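You operate a simulated robot arm through the tools that you are given. There is no shell and no other tool. Be economical: measure what you need, move in short steps, check, and stop when the job is done.

You run a simulated robot arm. Do the job below in one go: nothing can be reset, and whatever is moved stays where it is left.

TASK
Bring the regulator down to about 0.4 bar, then run the yellow line at about 1 l/min.
Fine: the bleed tap is open while the regulator comes down and shut before the yellow tap opens.

The check looks at the end state, three seconds after you hand in, the way a careful person would. Anything else that was tipped, shoved, dropped, spilled or broken makes it a failure.

THE ROBOT
A 6-joint arm with a two-finger parallel gripper, fixed in place. Base frame: the origin is at the foot of the arm, x ahead of it, y to its left, z up. Units: mm, degrees, N and s.
Its first joint turns from -166.0 to 166.0 degrees. Payload 3.91 kg.
Tool frame: the origin (TCP) lies between the finger pads and is the grasp point; the fingertips stand 30 mm ahead of it; z points along the fingers, y is the line along which they close. The gripper opens to 110 mm. The fingers are 20 mm wide and 10 mm thick; the gripper's body (48 by 112 mm) begins 55 mm behind the TCP.
Orientation is that of the tool frame in the base frame, as [roll, pitch, yaw] about the fixed x, y, z axes, in that order (R = Rz(yaw) Ry(pitch) Rx(roll)). With the fingers straight down and closing along the base's y, the tool's x points along the base's -x, its y along +y and its z along -z.

THE INTERFACE
- The arm moves only by the tool send_rows. Its argument "deltas" is a list that holds one entry, the list of rows, each a list of 7 numbers: the shift along the tool's x, y, z in units of 25 mm (1.0 is 25 mm), then the turn, a rotation vector about the tool's x, y, z in units of 4 degrees (1.0 is 4 degrees), then the opening, from 0 (shut) to 1 (fully open). In form: [[[x, y, z, rx, ry, rz, jaw], ...]]. A call has 1 to 8 rows; each row shifts and turns the commanded pose from where the row before left it, along the tool's axes as they then stand. A call with a number of a shift or a turn outside -1 to 1 is refused whole. Rows are played at 5 a second. More than 50 mm and 8.6 degrees between two rows, or a gripper value outside its range, and nothing of the call is played. Where a pose cannot be reached the arm comes as near as it can. A force on the tool above 40 N (or 10 N above the force at the start of the call, whichever is more), or a blocked arm, ends the call early, and 0.2 s more pass. The fingers move at their own pace (about 45 mm/s each) and stop on an object; they squeeze with about 33 N. The grip force told is the motor's: it shows also when the fingers shut on nothing. Time passes only in rows, and 0.2 s behind the last, so rows that do not move let the fingers close. The reply holds the time, the measured pose of the TCP, the force on the tool along the base axes, the opening and the grip force, in the units named above and with some noise.
- Cameras (640 x 400 px; columns grow to the right, rows downward): "scene" is fixed at [410.8, 653.7, 1504.3]; the picture's right is [-0.96, -0.27, 0.00], its down [-0.19, 0.66, -0.73] and it looks along [0.20, -0.70, -0.68] (base axes); focal length 286 px, centre (320, 200). "wrist" rides on the gripper at [77, 7, -114] in the tool frame; the picture's right is [-0.09, 1.00, 0.00], its down [-0.80, -0.07, -0.59] and it looks along [-0.59, -0.05, 0.80] (tool axes); focal length 270 px, centre (320, 200). There is no depth. A picture from a camera that has moved, and an enlarged one, comes with that camera's place and axes in the base frame and with its lens. The place of the scene camera against the robot may be out by one fixed shift of up to 18 mm in any direction.
- camera(camera): a new picture of that camera. The clock stands still meanwhile.
- raise_lower(by): slides the trunk up (or, below 0, down) by that many mm; the arm rides with it, the base frame stays. It gives what a move gives, with no picture.
- zoom(camera, box): a new picture of the part [left, top, right, bottom] of that camera's present view, enlarged. The clock stands still meanwhile.
- sign_off(): hands the job in; it is judged then, once.

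Work in short steps. Places have to be worked out from the pictures, the camera data and where the tool is seen: move nearer, look again, correct. Check each grasp and each placing, and mend what went wrong. You have 120 turns and 84 pictures in all, those below and enlarged ones among them. Open the gripper and draw the arm clear of the work before you hand the job in, unless the task says otherwise; then end with one line.

The tools are called after "Call:" by a JSON object that holds its "name" and its "arguments". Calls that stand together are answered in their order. send_rows: Moves the arm, as the interface text tells. Its arguments: {"type":"object","properties":{"deltas":{"type":"array"}},"required":["deltas"]} The other tools are called the same way: raise_lower (by) slides the trunk up or down; camera (camera) takes a picture; zoom (camera, box) takes an enlarged picture of a part of a camera's view; sign_off () hands the job in.

At the start:

```text
time_s: 0.0
tcp_pos: [402.1, -180.2, 1190.0]
tool_rot: [180.0, 0.0, 179.9]
contact_force: [0.0, 0.5, 0.5]
opening: 110.0
grasp_force: 0.0
trunk travel left (down, up): [-575.0, 35.0]
```

scene: 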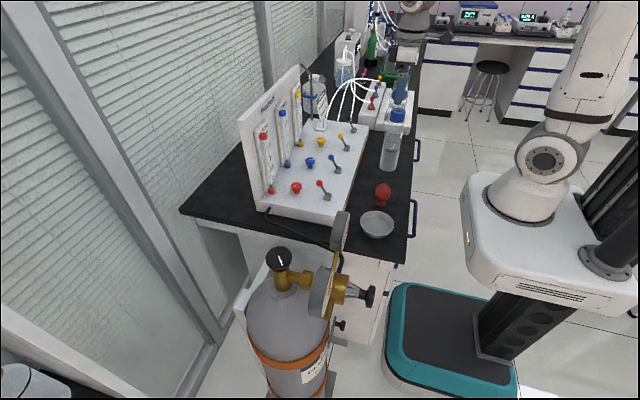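
wrist: 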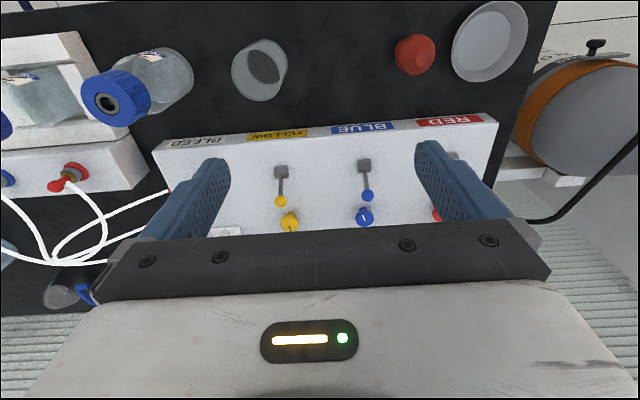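

I'll begin by enlarging the scene view of the panel, the regulator and the wrist view.

Call:
{"name": "zoom", "arguments": {"camera": "scene", "box": [230, 60, 430, 230]}}

Call:
{"name": "zoom", "arguments": {"camera": "scene", "box": [240, 190, 420, 390]}}

Call:
{"name": "zoom", "arguments": {"camera": "wrist", "box": [140, 90, 520, 250]}}

```text
2.35 times, centred on (330, 145) of scene
camera zoom: at [410.8, 653.7, 1504.3], right [-0.96, -0.27, 0.0], down [-0.19, 0.66, -0.73], along [0.2, -0.7, -0.68], focal length 674 px, centre (296, 329)
```

zoom: 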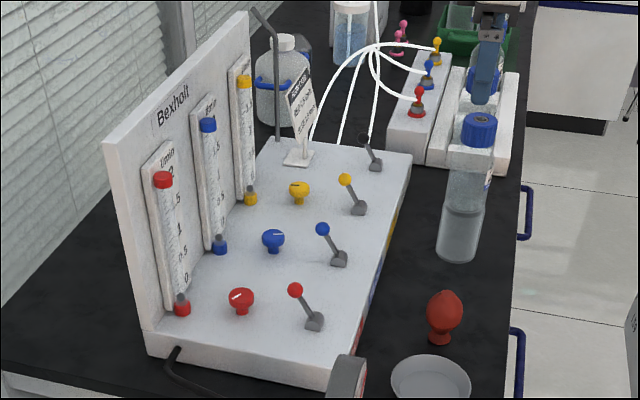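

```text
2.00 times, centred on (330, 290) of scene
camera zoom: at [410.8, 653.7, 1504.3], right [-0.96, -0.27, 0.0], down [-0.19, 0.66, -0.73], along [0.2, -0.7, -0.68], focal length 573 px, centre (300, 20)
```

zoom: 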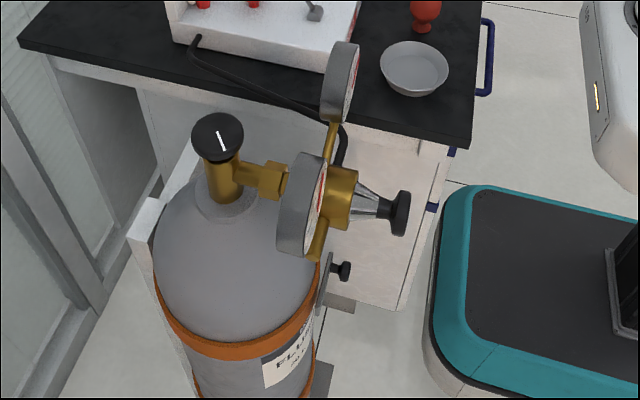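

```text
1.68 times, centred on (330, 170) of wrist
camera zoom: at [324.9, -172.7, 1303.4], right [0.09, 1.0, 0.0], down [0.8, -0.07, 0.59], along [0.59, -0.05, -0.8], focal length 455 px, centre (303, 250)
```

zoom: 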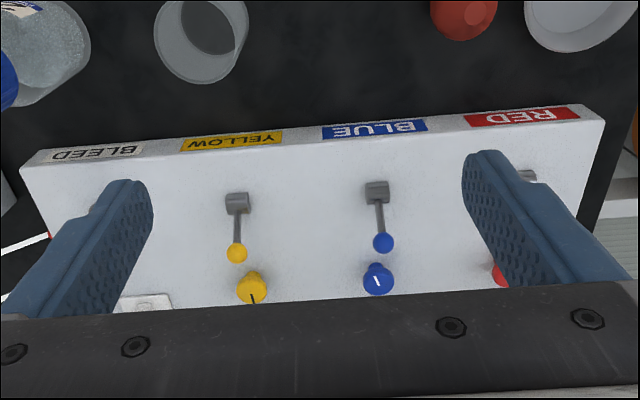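

Now I look at the details: the notice, the rotameters and the regulator gauges.

Call:
{"name": "zoom", "arguments": {"camera": "scene", "box": [310, 80, 370, 140]}}

Call:
{"name": "zoom", "arguments": {"camera": "scene", "box": [250, 80, 320, 200]}}

Call:
{"name": "zoom", "arguments": {"camera": "scene", "box": [290, 200, 390, 330]}}

```text
6.67 times, centred on (340, 110) of scene
camera zoom: at [410.8, 653.7, 1504.3], right [-0.96, -0.27, 0.0], down [-0.19, 0.66, -0.73], along [0.2, -0.7, -0.68], focal length 1909 px, centre (187, 800)
```

zoom: 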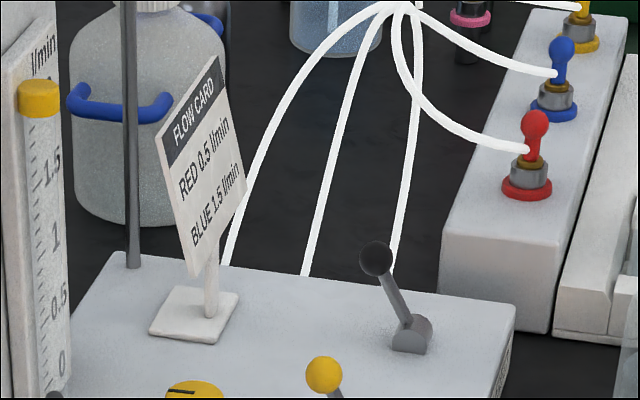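

```text
3.33 times, centred on (285, 140) of scene
camera zoom: at [410.8, 653.7, 1504.3], right [-0.96, -0.27, 0.0], down [-0.19, 0.66, -0.73], along [0.2, -0.7, -0.68], focal length 954 px, centre (437, 400)
```

zoom: 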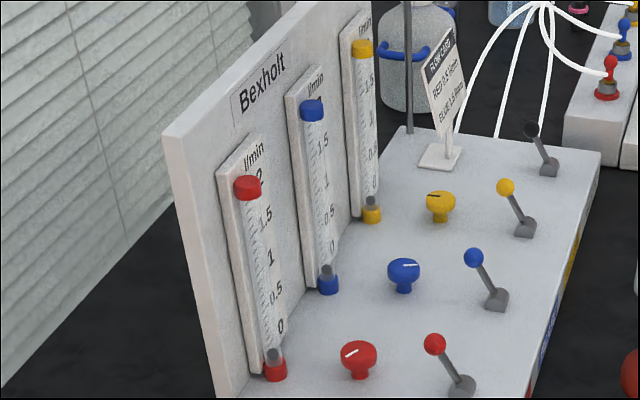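

```text
3.08 times, centred on (340, 265) of scene
camera zoom: at [410.8, 653.7, 1504.3], right [-0.96, -0.27, 0.0], down [-0.19, 0.66, -0.73], along [0.2, -0.7, -0.68], focal length 881 px, centre (258, 0)
```

zoom: 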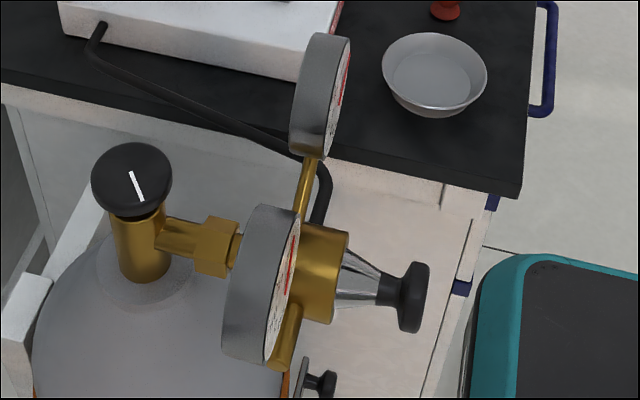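

All floats sit at the bottom and all levers lean to the wall. I put the levers near x≈500, with bleed at y≈-350, yellow -240, blue -130 and red -20. I shift along -y to view the bleed lever, narrowing the jaw on the way.

Call:
{"name": "send_rows", "arguments": {"deltas": [[[0, -1, 0, 0, 0, 0, 0.4], [0, -1, 0, 0, 0, 0, 0.4], [0, -1, 0, 0, 0, 0, 0.4], [0, -1, 0, 0, 0, 0, 0.4], [0, -1, 0, 0, 0, 0, 0.4], [0, -1, 0, 0, 0, 0, 0.4], [0, -0.8, 0, 0, 0, 0, 0.4]]]}}

Call:
{"name": "camera", "arguments": {"camera": "wrist"}}

```text
time_s: 1.6
tcp_pos: [403.8, -352.3, 1187.0]
tool_rot: [180.0, 0.0, 180.0]
contact_force: [-0.8, -0.2, -0.4]
opening: 44.1
grasp_force: 0.1
trunk travel left (down, up): [-575.0, 35.0]
```

```text
75 pictures are left
camera wrist: at [325.1, -344.6, 1302.4], right [0.09, 1.0, 0.0], down [0.8, -0.07, 0.59], along [0.59, -0.05, -0.8], focal length 270 px, centre (320, 200)
```

wrist: 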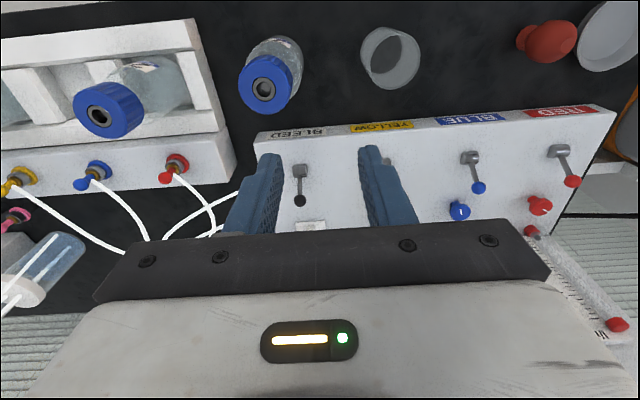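

Triangulating from both views puts the bleed ball near (575, -397, 958), so the panel is lower and further out than I first took it. I move nearer at a safe height and look again.

Call:
{"name": "send_rows", "arguments": {"deltas": [[[-1, -1, 0.8, 0, 0, 0, 0.4], [-1, -0.8, 0.8, 0, 0, 0, 0.4], [-1, 0, 0.8, 0, 0, 0, 0.4], [-1, 0, 0.8, 0, 0, 0, 0.4]]]}}

Call:
{"name": "camera", "arguments": {"camera": "wrist"}}

Call:
{"name": "camera", "arguments": {"camera": "scene"}}

```text
time_s: 2.6
tcp_pos: [502.2, -395.4, 1107.9]
tool_rot: [-179.9, 0.0, 179.9]
contact_force: [0.0, -0.2, 0.0]
opening: 44.1
grasp_force: 0.1
trunk travel left (down, up): [-575.0, 35.0]
```

```text
74 pictures are left
camera wrist: at [426.0, -387.6, 1223.4], right [0.09, 1.0, 0.0], down [0.8, -0.07, 0.59], along [0.59, -0.05, -0.8], focal length 270 px, centre (320, 200)
```

wrist: 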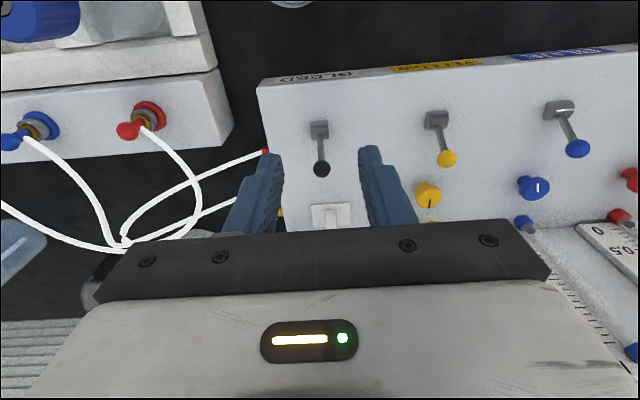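

```text
73 pictures are left
```

scene: 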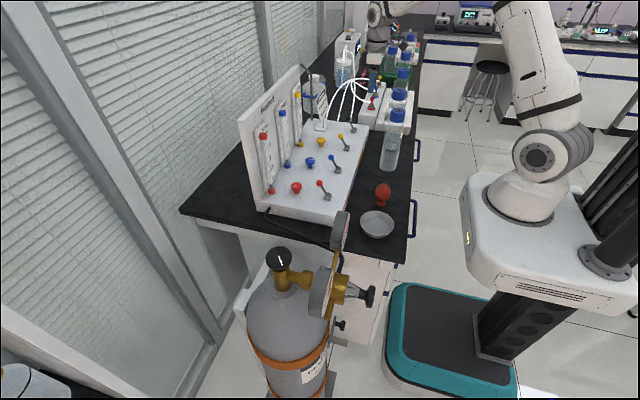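

From the closer view the bleed ball is at about (580, -399, 952), with lever spacing near 140 mm. The card stands about 100 mm behind it. I come over the ball, still well above it.

Call:
{"name": "send_rows", "arguments": {"deltas": [[[-1, -0.1, 0.5, 0, 0, 0, 0.4], [-1, 0, 0.5, 0, 0, 0, 0.4], [-1, 0, 0.8, 0, 0, 0, 0.4], [0, 0, 1, 0, 0, 0, 0.4]]]}}

Call:
{"name": "camera", "arguments": {"camera": "wrist"}}

Call:
{"name": "zoom", "arguments": {"camera": "scene", "box": [290, 60, 410, 160]}}

```text
time_s: 3.6
tcp_pos: [578.3, -398.8, 1038.6]
tool_rot: [180.0, 0.0, -180.0]
contact_force: [-0.6, -0.2, 0.6]
opening: 44.0
grasp_force: 0.0
trunk travel left (down, up): [-575.0, 35.0]
```

```text
72 pictures are left
camera wrist: at [500.8, -391.8, 1152.7], right [0.09, 1.0, 0.0], down [0.8, -0.07, 0.59], along [0.59, -0.05, -0.8], focal length 270 px, centre (320, 200)
```

wrist: 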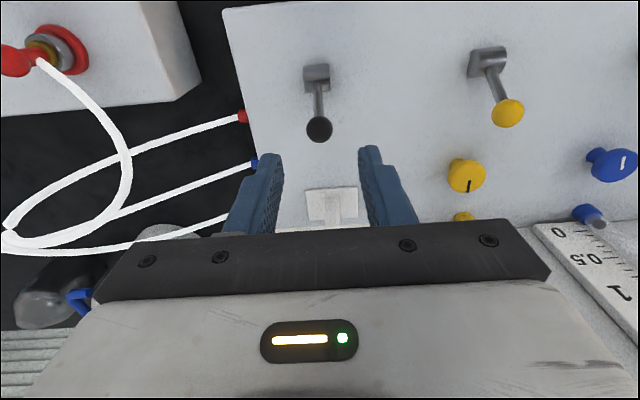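

```text
4.00 times, centred on (350, 110) of scene
camera zoom: at [410.8, 653.7, 1504.3], right [-0.96, -0.27, 0.0], down [-0.19, 0.66, -0.73], along [0.2, -0.7, -0.68], focal length 1145 px, centre (200, 560)
```

zoom: 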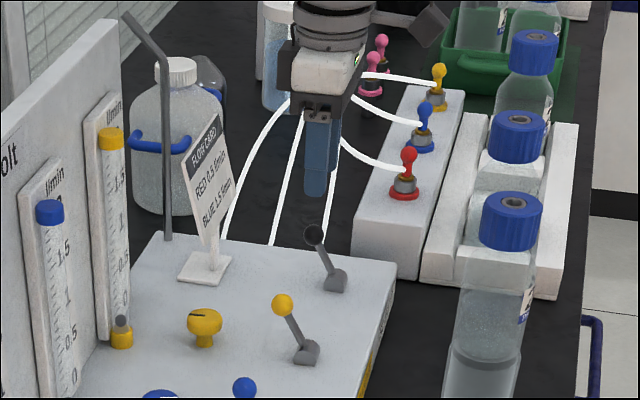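

The ball is at (581, -399, 953) and centred between the fingers. I descend to z≈960 so the fingers straddle it.

Call:
{"name": "send_rows", "arguments": {"deltas": [[[-0.1, 0, 1, 0, 0, 0, 0.4], [0, 0, 1, 0, 0, 0, 0.4], [0, 0, 0.6, 0, 0, 0, 0.4], [0, 0, 0.5, 0, 0, 0, 0.4]]]}}

Call:
{"name": "camera", "arguments": {"camera": "wrist"}}

Call:
{"name": "zoom", "arguments": {"camera": "scene", "box": [290, 60, 410, 160]}}

```text
time_s: 4.6
tcp_pos: [580.9, -397.9, 961.3]
tool_rot: [-180.0, 0.0, 179.9]
contact_force: [0.0, 0.7, 0.2]
opening: 43.8
grasp_force: 0.1
trunk travel left (down, up): [-575.0, 35.0]
```

```text
70 pictures are left
camera wrist: at [502.7, -390.1, 1075.4], right [0.09, 1.0, 0.0], down [0.8, -0.07, 0.59], along [0.59, -0.05, -0.8], focal length 270 px, centre (320, 200)
```

wrist: 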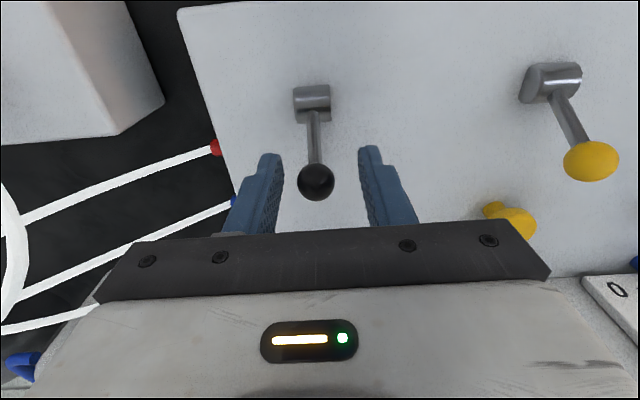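

```text
4.00 times, centred on (350, 110) of scene
camera zoom: at [410.8, 653.7, 1504.3], right [-0.96, -0.27, 0.0], down [-0.19, 0.66, -0.73], along [0.2, -0.7, -0.68], focal length 1145 px, centre (200, 560)
```

zoom: 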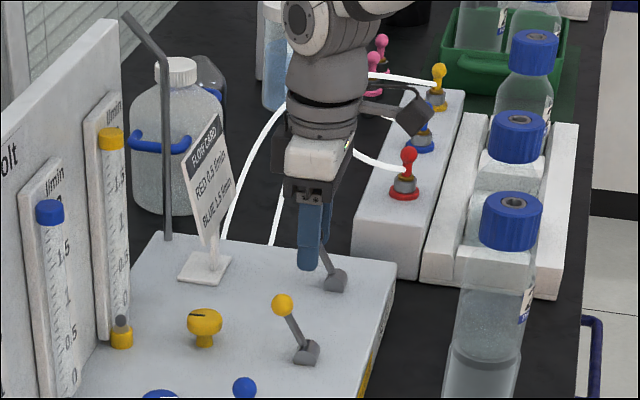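

The ball sits between the fingers, so I close on it.

Call:
{"name": "send_rows", "arguments": {"deltas": [[[0, 0, 0, 0, 0, 0, 0.1], [0, 0, 0, 0, 0, 0, 0.1], [0, 0, 0, 0, 0, 0, 0.1], [0, 0, 0, 0, 0, 0, 0.1]]]}}

```text
time_s: 5.6
tcp_pos: [580.6, -399.9, 962.0]
tool_rot: [-180.0, 0.0, -179.9]
contact_force: [0.7, -16.6, 0.0]
opening: 20.0
grasp_force: 45.1
trunk travel left (down, up): [-575.0, 35.0]
```

Gripped at 20 mm, with about 17 N of side force, so I shift slightly in -y. Then I swing the lever along its arc to upright.

Call:
{"name": "send_rows", "arguments": {"deltas": [[[0, -0.08, 0, 0, 0, 0, 0.1], [0.28, 0, -0.17, 0, 0, 0, 0.1], [0.3, 0, -0.13, 0, 0, 0, 0.1], [0.32, 0, -0.08, 0, 0, 0, 0.1], [0.32, 0, -0.02, 0, 0, 0, 0.1]]]}}

Call:
{"name": "camera", "arguments": {"camera": "wrist"}}

```text
time_s: 6.8
tcp_pos: [546.1, -398.9, 969.1]
tool_rot: [179.7, -0.5, 180.0]
contact_force: [-0.2, 0.3, 0.0]
opening: 4.0
grasp_force: 0.0
trunk travel left (down, up): [-575.0, 35.0]
```

```text
68 pictures are left
camera wrist: at [468.3, -391.6, 1084.1], right [0.09, 1.0, 0.0], down [0.8, -0.07, 0.59], along [0.59, -0.05, -0.81], focal length 270 px, centre (320, 200)
```

wrist: 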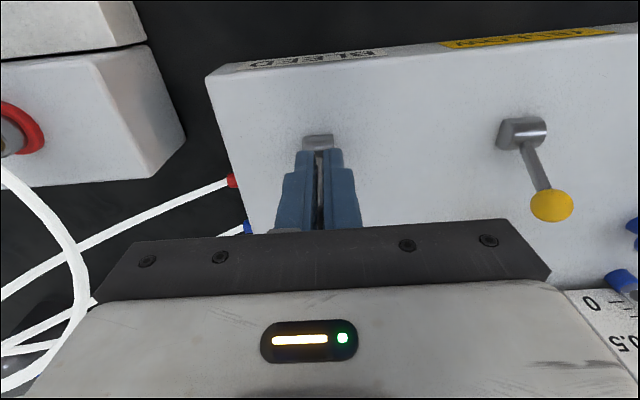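

The opening dropped to 4 mm, so the ball slipped out of the grip. I check from the scene camera.

Call:
{"name": "zoom", "arguments": {"camera": "scene", "box": [310, 90, 390, 150]}}

Call:
{"name": "zoom", "arguments": {"camera": "wrist", "box": [260, 110, 380, 240]}}

```text
6.67 times, centred on (350, 120) of scene
camera zoom: at [410.8, 653.7, 1504.3], right [-0.96, -0.27, 0.0], down [-0.19, 0.66, -0.73], along [0.2, -0.7, -0.68], focal length 1909 px, centre (120, 733)
```

zoom: 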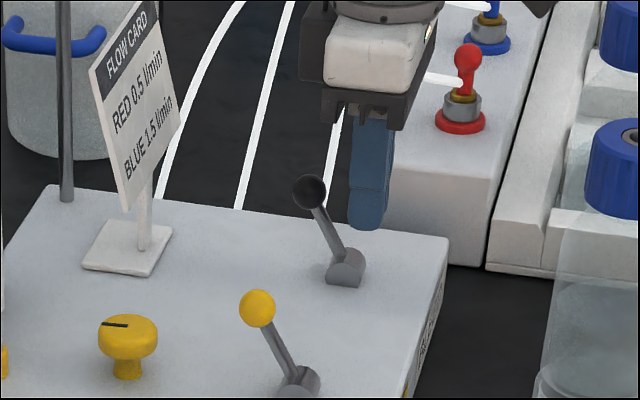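

```text
3.08 times, centred on (320, 175) of wrist
camera zoom: at [468.3, -391.6, 1084.1], right [0.09, 1.0, 0.0], down [0.8, -0.07, 0.59], along [0.59, -0.05, -0.81], focal length 832 px, centre (320, 277)
```

zoom: 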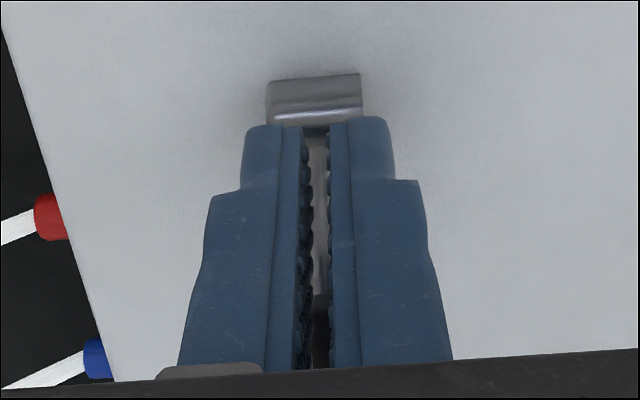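

The lever hasn't moved; the grip slid off the ball. I'll push it instead with closed fingers: rise over it, come down behind the ball, and push towards -x.

Call:
{"name": "send_rows", "arguments": {"deltas": [[[0, 0, -1, 0, 0, 0, 0], [0, 0, -0.9, 0, 0, 0, 0], [-0.9, 0, 0, 0, 0, 0, 0], [-0.9, 0, 0, 0, 0, 0, 0], [-0.9, 0, 0, 0, 0, 0, 0], [0, 0, 0.8, 0, 0, 0, 0], [0, 0, 0.8, 0, 0, 0, 0]]]}}

Call:
{"name": "zoom", "arguments": {"camera": "scene", "box": [310, 90, 390, 150]}}

```text
time_s: 8.4
tcp_pos: [617.7, -399.6, 978.9]
tool_rot: [180.0, -0.1, 180.0]
contact_force: [-0.8, 1.1, 1.2]
opening: 0.0
grasp_force: 32.8
trunk travel left (down, up): [-575.0, 35.0]
```

```text
6.67 times, centred on (350, 120) of scene
camera zoom: at [410.8, 653.7, 1504.3], right [-0.96, -0.27, 0.0], down [-0.19, 0.66, -0.73], along [0.2, -0.7, -0.68], focal length 1909 px, centre (120, 733)
```

zoom: 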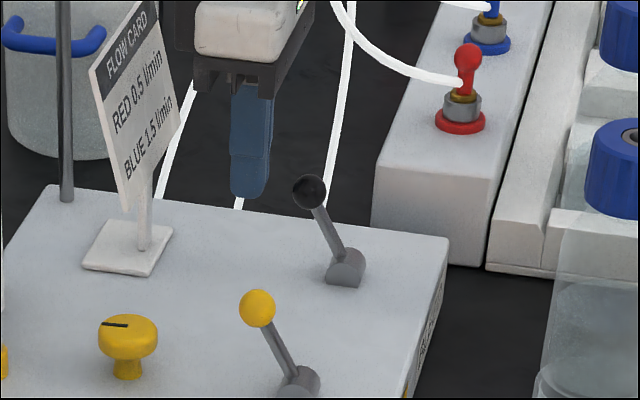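

Clear of the card and behind the ball. I drop a little further (tips to about 938) and push towards -x.

Call:
{"name": "send_rows", "arguments": {"deltas": [[[0, 0, 0.4, 0, 0, 0, 0], [0.5, 0, 0, 0, 0, 0, 0], [0.4, 0, 0, 0, 0, 0, 0], [0.4, 0, -0.1, 0, 0, 0, 0], [0.4, 0, -0.1, 0, 0, 0, 0], [0.4, 0, 0, 0, 0, 0, 0]]]}}

Call:
{"name": "zoom", "arguments": {"camera": "scene", "box": [310, 90, 390, 150]}}

```text
time_s: 9.8
tcp_pos: [564.8, -400.2, 973.2]
tool_rot: [180.0, 0.0, 180.0]
contact_force: [0.4, 0.3, 0.1]
opening: 0.1
grasp_force: 32.9
trunk travel left (down, up): [-575.0, 35.0]
```

```text
6.67 times, centred on (350, 120) of scene
camera zoom: at [410.8, 653.7, 1504.3], right [-0.96, -0.27, 0.0], down [-0.19, 0.66, -0.73], along [0.2, -0.7, -0.68], focal length 1909 px, centre (120, 733)
```

zoom: 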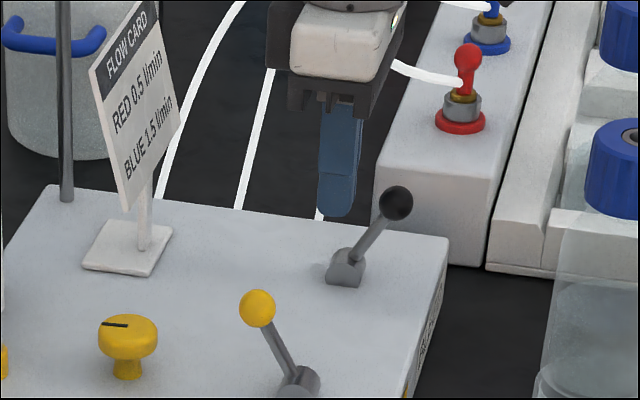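

The lever snapped over towards the robot, so bleed should be open. Now I lift and head towards the regulator.

Call:
{"name": "send_rows", "arguments": {"deltas": [[[0, 0, -1, 0, 0, 0, 0.3], [0, 0, -1, 0, 0, 0, 0.3], [0, 0, -1, 0, 0, 0, 0.3], [1, 0, -1, 0, 0, 0, 0.3], [1, 1, -1, 0, 0, 0, 0.3], [1, 1, -1, 0, 0, 0, 0.3], [1, 1, -1, 0, 0, 0, 0.3], [1, 1, -1, 0, 0, 0, 0.3]]]}}

Call:
{"name": "send_rows", "arguments": {"deltas": [[[0, 1, 0, 0, 0, 0, 0.3], [0, 1, 0, 0, 0, 0, 0.3], [0, 1, 0, 0, 0, 0, 0.3], [0, 1, 0, 0, 0, 0, 0.3], [0, 1, 0, 0, 0, 0, 0.3], [0, 1, 0, 0, 0, 0, 0.3], [0, 1, 0, 0, 0, 0, 0.3], [0, 1, 0, 0, 0, 0, 0.3]]]}}

Call:
{"name": "send_rows", "arguments": {"deltas": [[[0.5, 1, 0, 0, 0, 0, 0.3], [0.5, 1, 0, 0, 0, 0, 0.3], [0, 1, 0, 0, 0, 0, 0.3], [0, 1, 0, 0, 0, 0, 0.3], [0, 1, 0, 0, 0, 0, 0.3], [0, 1, 0, 0, 0, 0, 0.3], [0, 1, 0, 0, 0, 0, 0.3], [0, 1, 0, 0, 0, 0, 0.3]]]}}

Call:
{"name": "camera", "arguments": {"camera": "wrist"}}

```text
time_s: 11.6
tcp_pos: [438.6, -297.3, 1175.9]
tool_rot: [-179.9, 0.0, -180.0]
contact_force: [-0.3, 0.4, -0.5]
opening: 33.1
grasp_force: 0.1
trunk travel left (down, up): [-575.0, 35.0]
```

```text
time_s: 13.4
tcp_pos: [439.8, -96.7, 1173.0]
tool_rot: [179.9, -0.1, 180.0]
contact_force: [-1.1, 0.0, -0.5]
opening: 32.8
grasp_force: 0.0
trunk travel left (down, up): [-575.0, 35.0]
```

```text
time_s: 15.2
tcp_pos: [415.8, 102.0, 1172.0]
tool_rot: [179.9, -0.1, -180.0]
contact_force: [-0.5, 0.1, -0.4]
opening: 32.9
grasp_force: 0.1
trunk travel left (down, up): [-575.0, 35.0]
```

```text
63 pictures are left
camera wrist: at [338.0, 108.7, 1286.0], right [0.09, 1.0, 0.0], down [0.8, -0.07, 0.59], along [0.59, -0.05, -0.8], focal length 270 px, centre (320, 200)
```

wrist: 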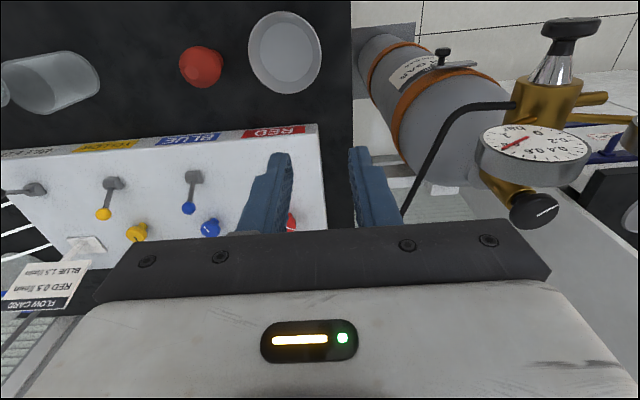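

The regulator is in view. Its handle is near (385, 355, 974) and the dial can be seen. I enlarge it.

Call:
{"name": "zoom", "arguments": {"camera": "wrist", "box": [460, 0, 640, 240]}}

```text
1.67 times, centred on (550, 120) of wrist
camera zoom: at [338.0, 108.7, 1286.0], right [0.09, 1.0, 0.0], down [0.8, -0.07, 0.59], along [0.59, -0.05, -0.8], focal length 450 px, centre (-63, 333)
```

zoom: 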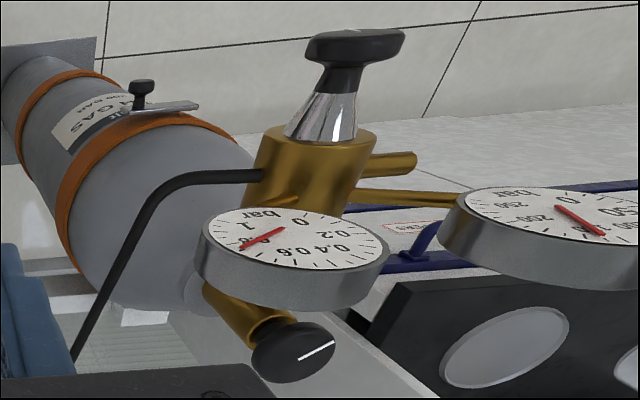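

This dial reads 0–1 bar with the needle near 0.75, and the handle is a bar lying horizontal. I move to its y first, then turn the tool to point along +x.

Call:
{"name": "send_rows", "arguments": {"deltas": [[[0.5, 1, 0, 0, 0, 0, 0.3], [0.5, 1, 0, 0, 0, 0, 0.3], [0.5, 1, 0, 0, 0, 0, 0.3], [0.5, 1, 0, 0, 0, 0, 0.3], [0.5, 1, 0, 0, 0, 0, 0.3], [0.5, 1, 0, 0, 0, 0, 0.3], [0.4, 1, 0, 0, 0, 0, 0.3], [0, 1, 0, 0, 0, 0, 0.3]]]}}

Call:
{"name": "send_rows", "arguments": {"deltas": [[[0, 0, 0, -1, 0, 1, 0.5], [0, 0, 0, -1, 0, 1, 0.5], [0, 0, 0, -1, 0, 1, 0.5], [0, 0, 0, -1, 0, 1, 0.5], [0, 0, 0, -1, 0, 1, 0.5], [0, 0, 0, -1, 0, 1, 0.5], [0, 0, 0, -1, 0, 1, 0.5], [0, 0, 0, -1, 0, 1, 0.5]]]}}

Call:
{"name": "camera", "arguments": {"camera": "scene"}}

```text
time_s: 17.0
tcp_pos: [330.4, 300.7, 1174.5]
tool_rot: [-179.9, 0.0, 179.9]
contact_force: [-0.7, 0.0, -0.3]
opening: 33.2
grasp_force: 0.1
trunk travel left (down, up): [-575.0, 35.0]
```

```text
time_s: 18.8
tcp_pos: [329.0, 299.3, 1174.5]
tool_rot: [149.5, -8.7, 149.4]
contact_force: [1.0, -0.4, -0.1]
opening: 55.0
grasp_force: 0.0
trunk travel left (down, up): [-575.0, 35.0]
```

```text
61 pictures are left
```

scene: 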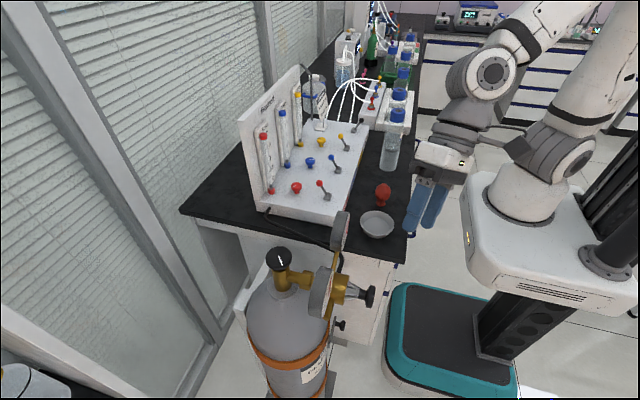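

Turning goes well, so I continue.

Call:
{"name": "send_rows", "arguments": {"deltas": [[[0, 0, 0, -1, 0, 1, 0.5], [0, 0, 0, -1, 0, 1, 0.5], [0, 0, 0, -1, 0, 1, 0.5], [0, 0, 0, -1, 0, 1, 0.5], [0, 0, 0, -1, 0, 1, 0.5], [0, 0, 0, -1, 0, 1, 0.5], [0, 0, 0, -1, 0, 1, 0.5], [0, 0, 0, -1, 0, 1, 0.5]]]}}

Call:
{"name": "send_rows", "arguments": {"deltas": [[[0, 0, 0, -1, 0, 1, 0.5], [0, 0, 0, -1, 0, 1, 0.5], [0, 0, 0, -1, 0, 1, 0.5], [0, 0, 0, -1, 0, 1, 0.5], [0, 0, 0, -1, 0, 1, 0.5], [0, 0, 0, -1, 0, 1, 0.5], [0, 0, 0, -1, 0, 1, 0.5], [0, 0, 0, -1, 0, 1, 0.5]]]}}

Call:
{"name": "camera", "arguments": {"camera": "wrist"}}

Call:
{"name": "camera", "arguments": {"camera": "scene"}}

```text
time_s: 20.6
tcp_pos: [351.3, 320.0, 1191.8]
tool_rot: [125.1, -30.2, 125.0]
contact_force: [0.5, -0.2, 1.0]
opening: 55.2
grasp_force: 0.0
out of reach, approached as far as the arm can: row 6, 7, 8
trunk travel left (down, up): [-575.0, 35.0]
```

```text
time_s: 22.4
tcp_pos: [481.1, 190.1, 1256.1]
tool_rot: [106.3, -59.3, 106.5]
contact_force: [0.1, -0.7, 0.1]
opening: 55.3
grasp_force: 0.0
out of reach, approached as far as the arm can: row 1, 2, 3, 4, 5, 6, 7, 8
trunk travel left (down, up): [-575.0, 35.0]
```

```text
60 pictures are left
camera wrist: at [375.2, 165.7, 1342.4], right [0.51, -0.75, 0.41], down [-0.43, -0.64, -0.64], along [0.74, 0.15, -0.65], focal length 270 px, centre (320, 200)
```

wrist: 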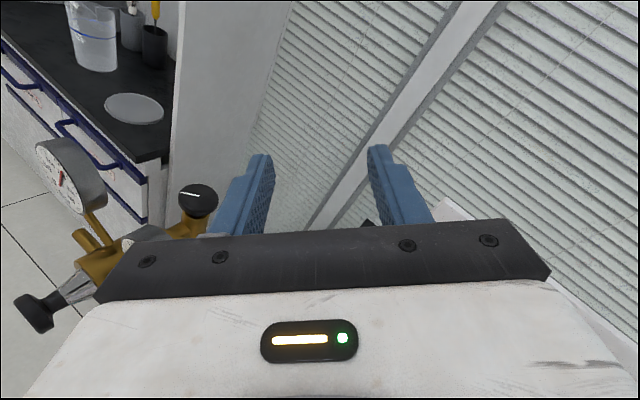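

```text
59 pictures are left
```

scene: 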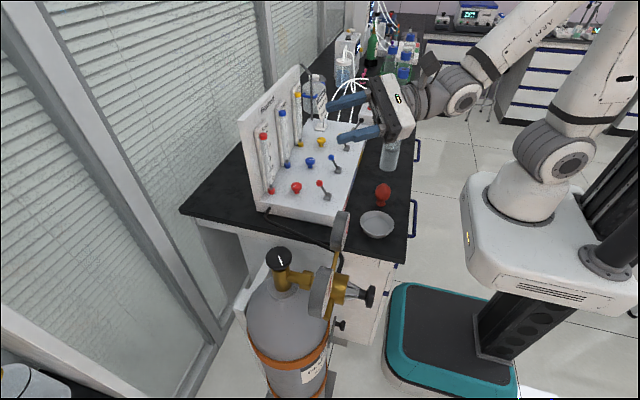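

The pose near the column is out of reach at this height, as the wrist comes too close to the base. I raise the tool first, so that I can lower the trunk afterwards and give the arm more room.

Call:
{"name": "send_rows", "arguments": {"deltas": [[[0.86, 0.49, -0.14, 0, 0, 0, 0.5], [0.86, 0.49, -0.14, 0, 0, 0, 0.5], [0.86, 0.49, -0.14, 0, 0, 0, 0.5], [0.86, 0.49, -0.14, 0, 0, 0, 0.5]]]}}

```text
time_s: 23.4
tcp_pos: [479.8, 188.7, 1358.8]
tool_rot: [106.2, -59.2, 106.1]
contact_force: [-1.1, -0.5, 0.7]
opening: 54.9
grasp_force: 0.0
trunk travel left (down, up): [-575.0, 35.0]
```

The command now follows the true pose. I lower the trunk by 250 mm, which leaves the hand around z≈1109, clear of everything.

Call:
{"name": "raise_lower", "arguments": {"by": -250}}

Call:
{"name": "camera", "arguments": {"camera": "scene"}}

```text
time_s: 26.0
tcp_pos: [480.4, 190.2, 1107.7]
tool_rot: [106.0, -59.1, 106.1]
contact_force: [0.2, 0.6, 0.5]
opening: 55.0
grasp_force: 0.1
trunk travel left (down, up): [-325.0, 285.0]
```

```text
58 pictures are left
```

scene: 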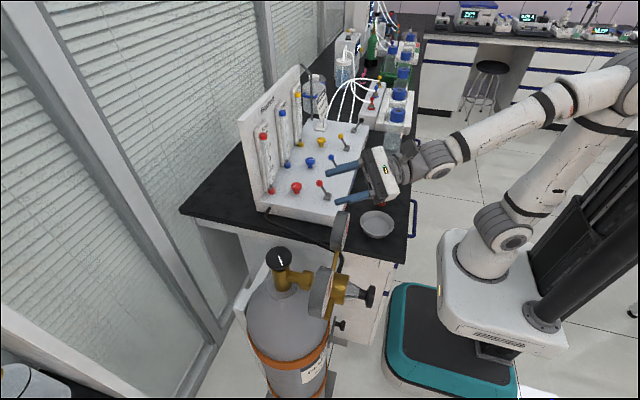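

Good. Now I move to about (300, 330, 1148) with the orientation kept, and then finish the turn.

Call:
{"name": "send_rows", "arguments": {"deltas": [[[0.645, -0.85, -0.443, 0, 0, 0, 0.5], [0.645, -0.85, -0.443, 0, 0, 0, 0.5], [0.645, -0.85, -0.443, 0, 0, 0, 0.5], [0.645, -0.85, -0.443, 0, 0, 0, 0.5], [0.645, -0.85, -0.443, 0, 0, 0, 0.5], [0.645, -0.85, -0.443, 0, 0, 0, 0.5], [0.645, -0.85, -0.443, 0, 0, 0, 0.5], [0.645, -0.85, -0.443, 0, 0, 0, 0.5]]]}}

Call:
{"name": "send_rows", "arguments": {"deltas": [[[0, 0, 0, -1, 0, 1, 0.5], [0, 0, 0, -1, 0, 1, 0.5], [0, 0, 0, -1, 0, 1, 0.5], [0, 0, 0, -1, 0, 1, 0.5], [0, 0, 0, -1, 0, 1, 0.5], [0, 0, 0, -1, 0, 1, 0.5], [0, 0, 0, -1, 0, 1, 0.5], [0, 0, 0, -0.8, 0, 0.8, 0.5]]]}}

Call:
{"name": "camera", "arguments": {"camera": "wrist"}}

Call:
{"name": "camera", "arguments": {"camera": "scene"}}

```text
time_s: 27.8
tcp_pos: [405.1, 196.9, 1113.0]
tool_rot: [122.1, -56.1, 92.7]
contact_force: [0.7, -0.4, -0.2]
opening: 55.1
grasp_force: 0.0
out of reach, approached as far as the arm can: row 1, 2, 3, 4, 5, 6, 7, 8
trunk travel left (down, up): [-325.0, 285.0]
stopped in row 8: the arm was blocked; the commanded pose is now the measured one
```

```text
time_s: 29.5
tcp_pos: [465.8, 17.5, 1089.9]
tool_rot: [159.9, -72.8, 24.7]
contact_force: [0.1, -0.6, -0.2]
opening: 54.9
grasp_force: 0.1
out of reach, approached as far as the arm can: row 1, 2, 3, 4, 5, 6, 7, 8
trunk travel left (down, up): [-325.0, 285.0]
stopped in row 8: the arm was blocked; the commanded pose is now the measured one
```

```text
57 pictures are left
camera wrist: at [376.9, 12.6, 1196.8], right [0.07, -1.0, 0.02], down [-0.79, -0.07, -0.61], along [0.61, 0.03, -0.79], focal length 270 px, centre (320, 200)
```

wrist: 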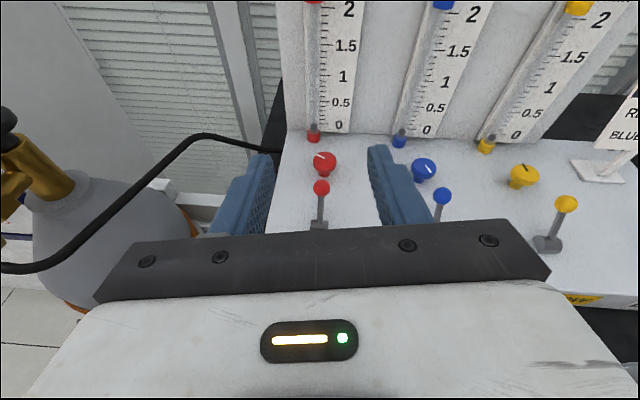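

```text
56 pictures are left
```

scene: 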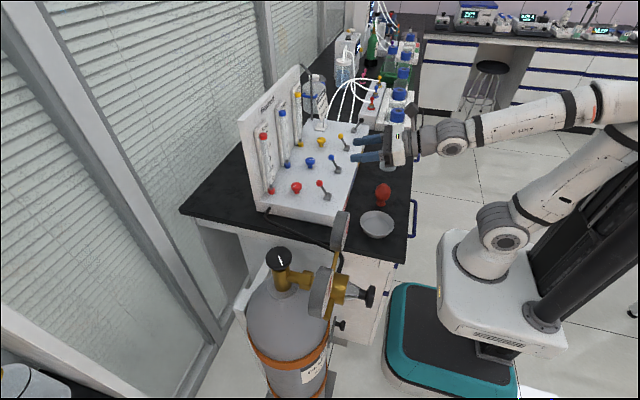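

The arm hit a joint limit but has ended nearly in the wanted attitude, nose about 17° down, above the bench and with no contact. From here I translate towards -x, +y and up, and watch whether it follows.

Call:
{"name": "send_rows", "arguments": {"deltas": [[[0.24, -0.81, -0.61, 0, 0, 0, 0.5], [0.24, -0.81, -0.61, 0, 0, 0, 0.5], [0.24, -0.81, -0.61, 0, 0, 0, 0.5], [0.24, -0.81, -0.61, 0, 0, 0, 0.5]]]}}

```text
time_s: 30.4
tcp_pos: [451.4, 30.1, 1056.3]
tool_rot: [168.4, -63.1, 17.4]
contact_force: [-0.7, -0.2, -0.5]
opening: 54.9
grasp_force: 0.1
out of reach, approached as far as the arm can: row 1, 2, 3, 4
trunk travel left (down, up): [-325.0, 285.0]
stopped in row 4: the arm was blocked; the commanded pose is now the measured one
```

This is still limited: the wrist is too near the shoulder, and lowering the trunk further should open the arm up. I raise the tool 200 mm and lower the trunk 200 mm.

Call:
{"name": "send_rows", "arguments": {"deltas": [[[0.89, 0.09, -0.44, 0, 0, 0, 0.5], [0.89, 0.09, -0.44, 0, 0, 0, 0.5], [0.89, 0.09, -0.44, 0, 0, 0, 0.5], [0.89, 0.09, -0.44, 0, 0, 0, 0.5], [0.89, 0.09, -0.44, 0, 0, 0, 0.5], [0.89, 0.09, -0.44, 0, 0, 0, 0.5], [0.89, 0.09, -0.44, 0, 0, 0, 0.5], [0.89, 0.09, -0.44, 0, 0, 0, 0.5]]]}}

```text
time_s: 32.2
tcp_pos: [457.4, 64.0, 1244.1]
tool_rot: [168.1, -61.8, 17.2]
contact_force: [-0.9, -0.3, -0.1]
opening: 54.9
grasp_force: 0.2
out of reach, approached as far as the arm can: row 2, 3, 4, 5, 6, 7
trunk travel left (down, up): [-325.0, 285.0]
```

Raised to 1244. I now lower the trunk by 190 mm, which puts the TCP at about 1054.

Call:
{"name": "raise_lower", "arguments": {"by": -190}}

Call:
{"name": "send_rows", "arguments": {"deltas": [[[0.89, 0.09, -0.44, 0, 0, 0, 0.5], [0.89, 0.09, -0.44, 0, 0, 0, 0.5], [0.89, 0.09, -0.44, 0, 0, 0, 0.5], [0.89, 0.09, -0.44, 0, 0, 0, 0.5], [0.89, 0.09, -0.44, 0, 0, 0, 0.5], [0.89, 0.09, -0.44, 0, 0, 0, 0.5]]]}}

Call:
{"name": "camera", "arguments": {"camera": "scene"}}

```text
time_s: 33.9
tcp_pos: [430.6, 58.4, 883.9]
tool_rot: [169.9, -38.7, 15.9]
contact_force: [-5.3, -0.8, 5.4]
opening: 54.5
grasp_force: 0.2
trunk travel left (down, up): [-152.0, 458.0]
stopped: the arm was blocked; the commanded pose is now the measured one
```

```text
time_s: 35.3
tcp_pos: [486.6, 99.3, 1015.7]
tool_rot: [169.1, -40.8, 15.9]
contact_force: [0.3, 0.1, -0.6]
opening: 55.1
grasp_force: 0.2
out of reach, approached as far as the arm can: row 2, 3, 4, 5, 6
trunk travel left (down, up): [-152.0, 458.0]
```

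```text
55 pictures are left
```

scene: 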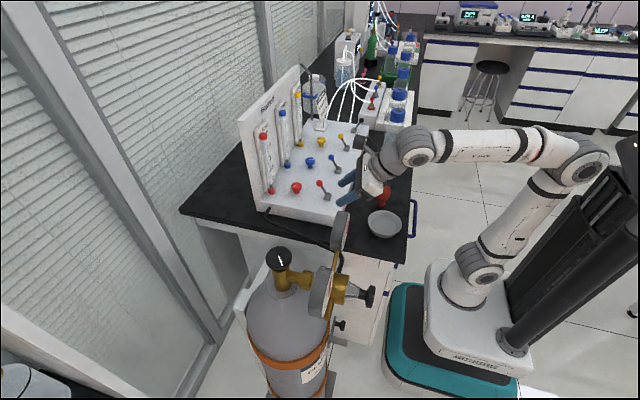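

The hand dropped much further than expected, and the bowl looks displaced. I check it closely before any further move.

Call:
{"name": "zoom", "arguments": {"camera": "scene", "box": [310, 130, 430, 250]}}

Call:
{"name": "camera", "arguments": {"camera": "wrist"}}

```text
3.33 times, centred on (370, 190) of scene
camera zoom: at [410.8, 653.7, 1504.3], right [-0.96, -0.27, 0.0], down [-0.19, 0.66, -0.73], along [0.2, -0.7, -0.68], focal length 954 px, centre (153, 233)
```

zoom: 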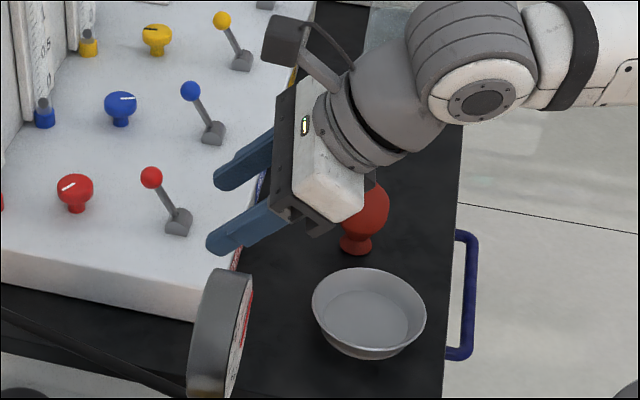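

```text
53 pictures are left
camera wrist: at [467.3, 108.5, 1152.1], right [0.09, -0.99, 0.08], down [-0.99, -0.09, -0.09], along [0.1, -0.08, -0.99], focal length 270 px, centre (320, 200)
```

wrist: 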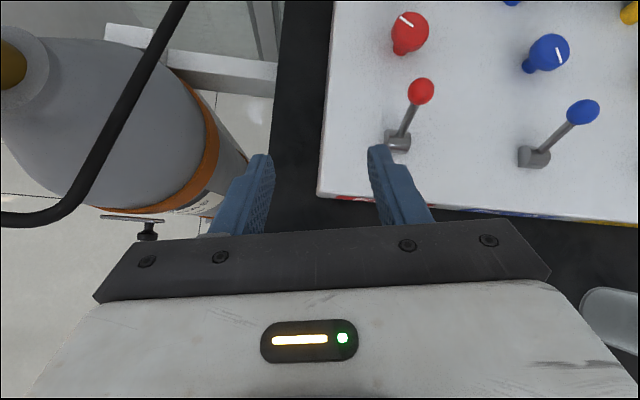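

The bowl was shoved about 20 mm towards -x; the bulb still stands where it was. I'll put the bowl back later. I abandon the horizontal approach and work the handle with the tool pointing down, so I raise the trunk again first.

Call:
{"name": "raise_lower", "arguments": {"by": 200}}

Call:
{"name": "raise_lower", "arguments": {"by": 223}}

Call:
{"name": "camera", "arguments": {"camera": "scene"}}

```text
time_s: 37.5
tcp_pos: [488.1, 97.9, 1215.6]
tool_rot: [169.2, -40.7, 15.9]
contact_force: [-0.1, 0.4, -0.9]
opening: 55.2
grasp_force: 0.1
trunk travel left (down, up): [-352.0, 258.0]
```

```text
time_s: 39.8
tcp_pos: [487.0, 98.3, 1439.2]
tool_rot: [169.2, -40.7, 15.9]
contact_force: [-0.7, 0.1, -0.3]
opening: 54.9
grasp_force: 0.0
trunk travel left (down, up): [-575.0, 35.0]
```

```text
52 pictures are left
```

scene: 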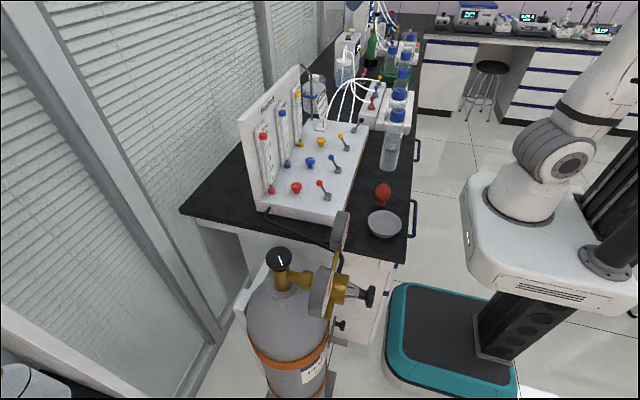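

Only the bowl has moved. I undo the wrist flip up here in free air, coming back to the original tool-down attitude in which the camera sees the dials: first down 150 mm, then the rotation.

Call:
{"name": "send_rows", "arguments": {"deltas": [[[-0.65, -0.14, 0.74, 0, 0, 0, 0.3], [-0.65, -0.14, 0.74, 0, 0, 0, 0.3], [-0.65, -0.14, 0.74, 0, 0, 0, 0.3], [-0.65, -0.14, 0.74, 0, 0, 0, 0.3], [-0.65, -0.14, 0.74, 0, 0, 0, 0.3], [-0.65, -0.14, 0.74, 0, 0, 0, 0.3]]]}}

Call:
{"name": "send_rows", "arguments": {"deltas": [[[0, 0, 0, 0.38, 0.04, -1, 0.3], [0, 0, 0, 0.38, 0.04, -1, 0.3], [0, 0, 0, 0.38, 0.04, -1, 0.3], [0, 0, 0, 0.38, 0.04, -1, 0.3], [0, 0, 0, 0.38, 0.04, -1, 0.3], [0, 0, 0, 0.38, 0.04, -1, 0.3], [0, 0, 0, 0.38, 0.04, -1, 0.3], [0, 0, 0, 0.38, 0.04, -1, 0.3]]]}}

Call:
{"name": "send_rows", "arguments": {"deltas": [[[0, 0, 0, 0.38, 0.04, -1, 0.3], [0, 0, 0, 0.38, 0.04, -1, 0.3], [0, 0, 0, 0.38, 0.04, -1, 0.3], [0, 0, 0, 0.38, 0.04, -1, 0.3], [0, 0, 0, 0.38, 0.04, -1, 0.3], [0, 0, 0, 0.38, 0.04, -1, 0.3], [0, 0, 0, 0.38, 0.04, -1, 0.3], [0, 0, 0, 0.38, 0.04, -1, 0.3]]]}}

```text
time_s: 41.2
tcp_pos: [486.4, 97.4, 1286.5]
tool_rot: [169.2, -40.7, 15.9]
contact_force: [0.5, 0.4, 0.3]
opening: 33.0
grasp_force: 0.1
trunk travel left (down, up): [-575.0, 35.0]
```

```text
time_s: 43.0
tcp_pos: [459.8, 176.2, 1259.2]
tool_rot: [156.8, -32.4, 54.8]
contact_force: [0.6, 0.9, 0.0]
opening: 32.9
grasp_force: 0.1
out of reach, approached as far as the arm can: row 3, 4, 5, 6, 7, 8
trunk travel left (down, up): [-575.0, 35.0]
```

```text
time_s: 44.8
tcp_pos: [381.5, 286.3, 1195.7]
tool_rot: [153.9, -20.0, 87.9]
contact_force: [-0.1, 0.3, -0.1]
opening: 33.0
grasp_force: 0.1
out of reach, approached as far as the arm can: row 1, 2, 3, 4, 5, 6, 7, 8
trunk travel left (down, up): [-575.0, 35.0]
```

The wrist is near a limit, so the arm is swinging round as it turns. I lift it 100 mm before going on.

Call:
{"name": "send_rows", "arguments": {"deltas": [[[0.34, 0.41, -0.84, 0, 0, 0, 0.3], [0.34, 0.41, -0.84, 0, 0, 0, 0.3], [0.34, 0.41, -0.84, 0, 0, 0, 0.3], [0.34, 0.41, -0.84, 0, 0, 0, 0.3]]]}}

Call:
{"name": "send_rows", "arguments": {"deltas": [[[0, 0, 0, 0.38, 0.04, -1, 0.3], [0, 0, 0, 0.38, 0.04, -1, 0.3], [0, 0, 0, 0.38, 0.04, -1, 0.3], [0, 0, 0, 0.38, 0.04, -1, 0.3], [0, 0, 0, 0.38, 0.04, -1, 0.3], [0, 0, 0, 0.38, 0.04, -1, 0.3]]]}}

Call:
{"name": "camera", "arguments": {"camera": "scene"}}

```text
time_s: 45.8
tcp_pos: [349.7, 316.5, 1275.7]
tool_rot: [154.2, -20.2, 87.9]
contact_force: [0.1, -0.7, 0.0]
opening: 33.1
grasp_force: 0.0
out of reach, approached as far as the arm can: row 1, 2, 3, 4
trunk travel left (down, up): [-575.0, 35.0]
```

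```text
time_s: 47.2
tcp_pos: [262.5, 371.3, 1222.0]
tool_rot: [155.9, -10.5, 110.9]
contact_force: [-1.1, -0.3, 0.3]
opening: 33.1
grasp_force: 0.0
out of reach, approached as far as the arm can: row 1, 2, 3, 4, 5, 6
trunk travel left (down, up): [-575.0, 35.0]
```

```text
51 pictures are left
```

scene: 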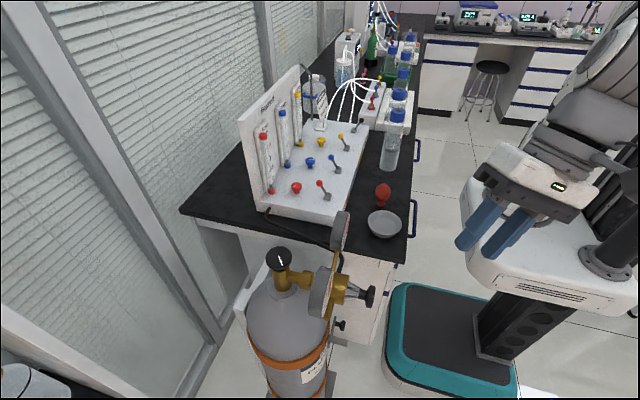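

Still turning. I now level the tool to straight down, then yaw the rest of the way.

Call:
{"name": "send_rows", "arguments": {"deltas": [[[0, 0, 0, 0.85, -0.38, 0, 0.3], [0, 0, 0, 0.85, -0.38, 0, 0.3], [0, 0, 0, 0.85, -0.38, 0, 0.3], [0, 0, 0, 0.85, -0.38, 0, 0.3], [0, 0, 0, 0.85, -0.38, 0, 0.3], [0, 0, 0, 0.85, -0.38, 0, 0.3], [0, 0, 0, 0.85, -0.38, 0, 0.3]]]}}

Call:
{"name": "send_rows", "arguments": {"deltas": [[[0, 0, 0, 0, 0, -1, 0.3], [0, 0, 0, 0, 0, -1, 0.3], [0, 0, 0, 0, 0, -1, 0.3], [0, 0, 0, 0, 0, -1, 0.3], [0, 0, 0, 0, 0, -1, 0.3], [0, 0, 0, 0, 0, -1, 0.3], [0, 0, 0, 0, 0, -1, 0.3], [0, 0, 0, 0, 0, -1, 0.3]]]}}

```text
time_s: 48.8
tcp_pos: [237.0, 380.3, 1200.5]
tool_rot: [162.1, -4.1, 108.4]
contact_force: [0.3, -0.6, -0.5]
opening: 32.9
grasp_force: 0.1
out of reach, approached as far as the arm can: row 1, 2, 3, 4, 5, 6, 7
trunk travel left (down, up): [-575.0, 35.0]
```

```text
time_s: 50.6
tcp_pos: [236.7, 380.1, 1200.8]
tool_rot: [162.6, 5.9, 139.0]
contact_force: [1.0, 0.2, 0.0]
opening: 33.0
grasp_force: 0.0
trunk travel left (down, up): [-575.0, 35.0]
```

The yaw turns freely. I finish it and then check the pose.

Call:
{"name": "send_rows", "arguments": {"deltas": [[[0, 0, 0, 0, 0, -1, 0.3], [0, 0, 0, 0, 0, -1, 0.3], [0, 0, 0, 0, 0, -1, 0.3], [0, 0, 0, 0, 0, -1, 0.3], [0, 0, 0, 0, 0, -1, 0.3], [0, 0, 0, 0, 0, -1, 0.3], [0, 0, 0, 0, 0, -1, 0.3], [0, 0, 0, 0, 0, -1, 0.3]]]}}

Call:
{"name": "send_rows", "arguments": {"deltas": [[[0, 0, 0, 0, 0, -1, 0.3], [0, 0, 0, 0, 0, -1, 0.3], [-1, 0, 0, 0, 0, 0, 0.3], [-1, 0, 0, 0, 0, 0, 0.3]]]}}

Call:
{"name": "camera", "arguments": {"camera": "wrist"}}

```text
time_s: 52.4
tcp_pos: [236.2, 380.3, 1201.0]
tool_rot: [168.3, 14.1, 170.5]
contact_force: [-0.4, 0.7, 1.2]
opening: 32.8
grasp_force: 0.1
trunk travel left (down, up): [-575.0, 35.0]
```

```text
time_s: 53.4
tcp_pos: [275.8, 381.3, 1202.6]
tool_rot: [170.5, 16.8, 178.3]
contact_force: [-0.4, -0.1, 0.4]
opening: 33.0
grasp_force: 0.0
out of reach, approached as far as the arm can: row 3, 4
trunk travel left (down, up): [-575.0, 35.0]
```

```text
50 pictures are left
camera wrist: at [169.8, 373.2, 1291.1], right [0.07, 0.98, 0.18], down [0.6, -0.19, 0.78], along [0.8, 0.06, -0.6], focal length 270 px, centre (320, 200)
```

wrist: 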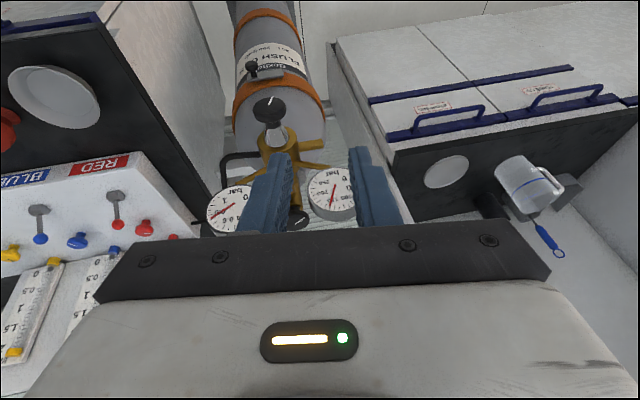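

An excellent, though upside-down, front view. I enlarge the handle and gauges.

Call:
{"name": "zoom", "arguments": {"camera": "wrist", "box": [190, 80, 390, 240]}}

```text
2.50 times, centred on (290, 160) of wrist
camera zoom: at [169.8, 373.2, 1291.1], right [0.07, 0.98, 0.18], down [0.6, -0.19, 0.78], along [0.8, 0.06, -0.6], focal length 676 px, centre (395, 300)
```

zoom: 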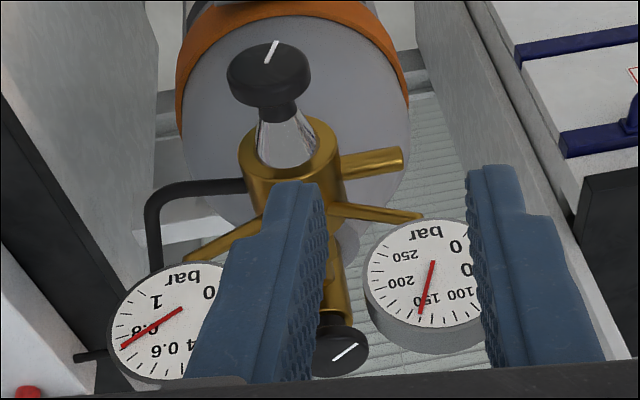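

The regulator knob is round, about 44 mm across, centred near (382, 355, 968) with its axis along x. The gauge reads about 0.8 bar. I'll straddle it from above, with the tool leaning back about 17°, and roll about x. First I level the roll and come nearer.

Call:
{"name": "send_rows", "arguments": {"deltas": [[[-0.17, -0.17, 0.91, 0.4, 0, -0.07, 0.6], [-0.17, -0.17, 0.91, 0.4, 0, -0.07, 0.6], [-0.17, -0.17, 0.91, 0.4, 0, -0.07, 0.6], [-0.17, -0.17, 0.91, 0.4, 0, -0.07, 0.6], [-0.17, -0.17, 0.91, 0.4, 0, -0.07, 0.6], [-0.17, -0.17, 0.91, 0.4, 0, -0.07, 0.6]]]}}

Call:
{"name": "camera", "arguments": {"camera": "wrist"}}

```text
time_s: 54.8
tcp_pos: [341.5, 369.3, 1080.9]
tool_rot: [-179.6, 15.8, -179.8]
contact_force: [-0.2, -0.4, -1.2]
opening: 65.8
grasp_force: 0.1
trunk travel left (down, up): [-575.0, 35.0]
```

```text
48 pictures are left
camera wrist: at [235.4, 377.8, 1169.4], right [0.08, 1.0, 0.02], down [0.61, -0.07, 0.79], along [0.79, -0.05, -0.61], focal length 270 px, centre (320, 200)
```

wrist: 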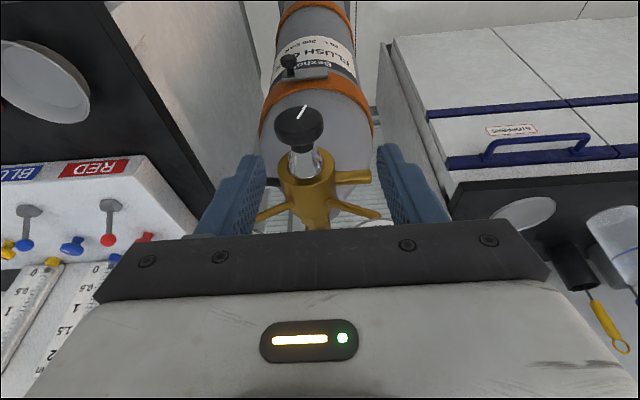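

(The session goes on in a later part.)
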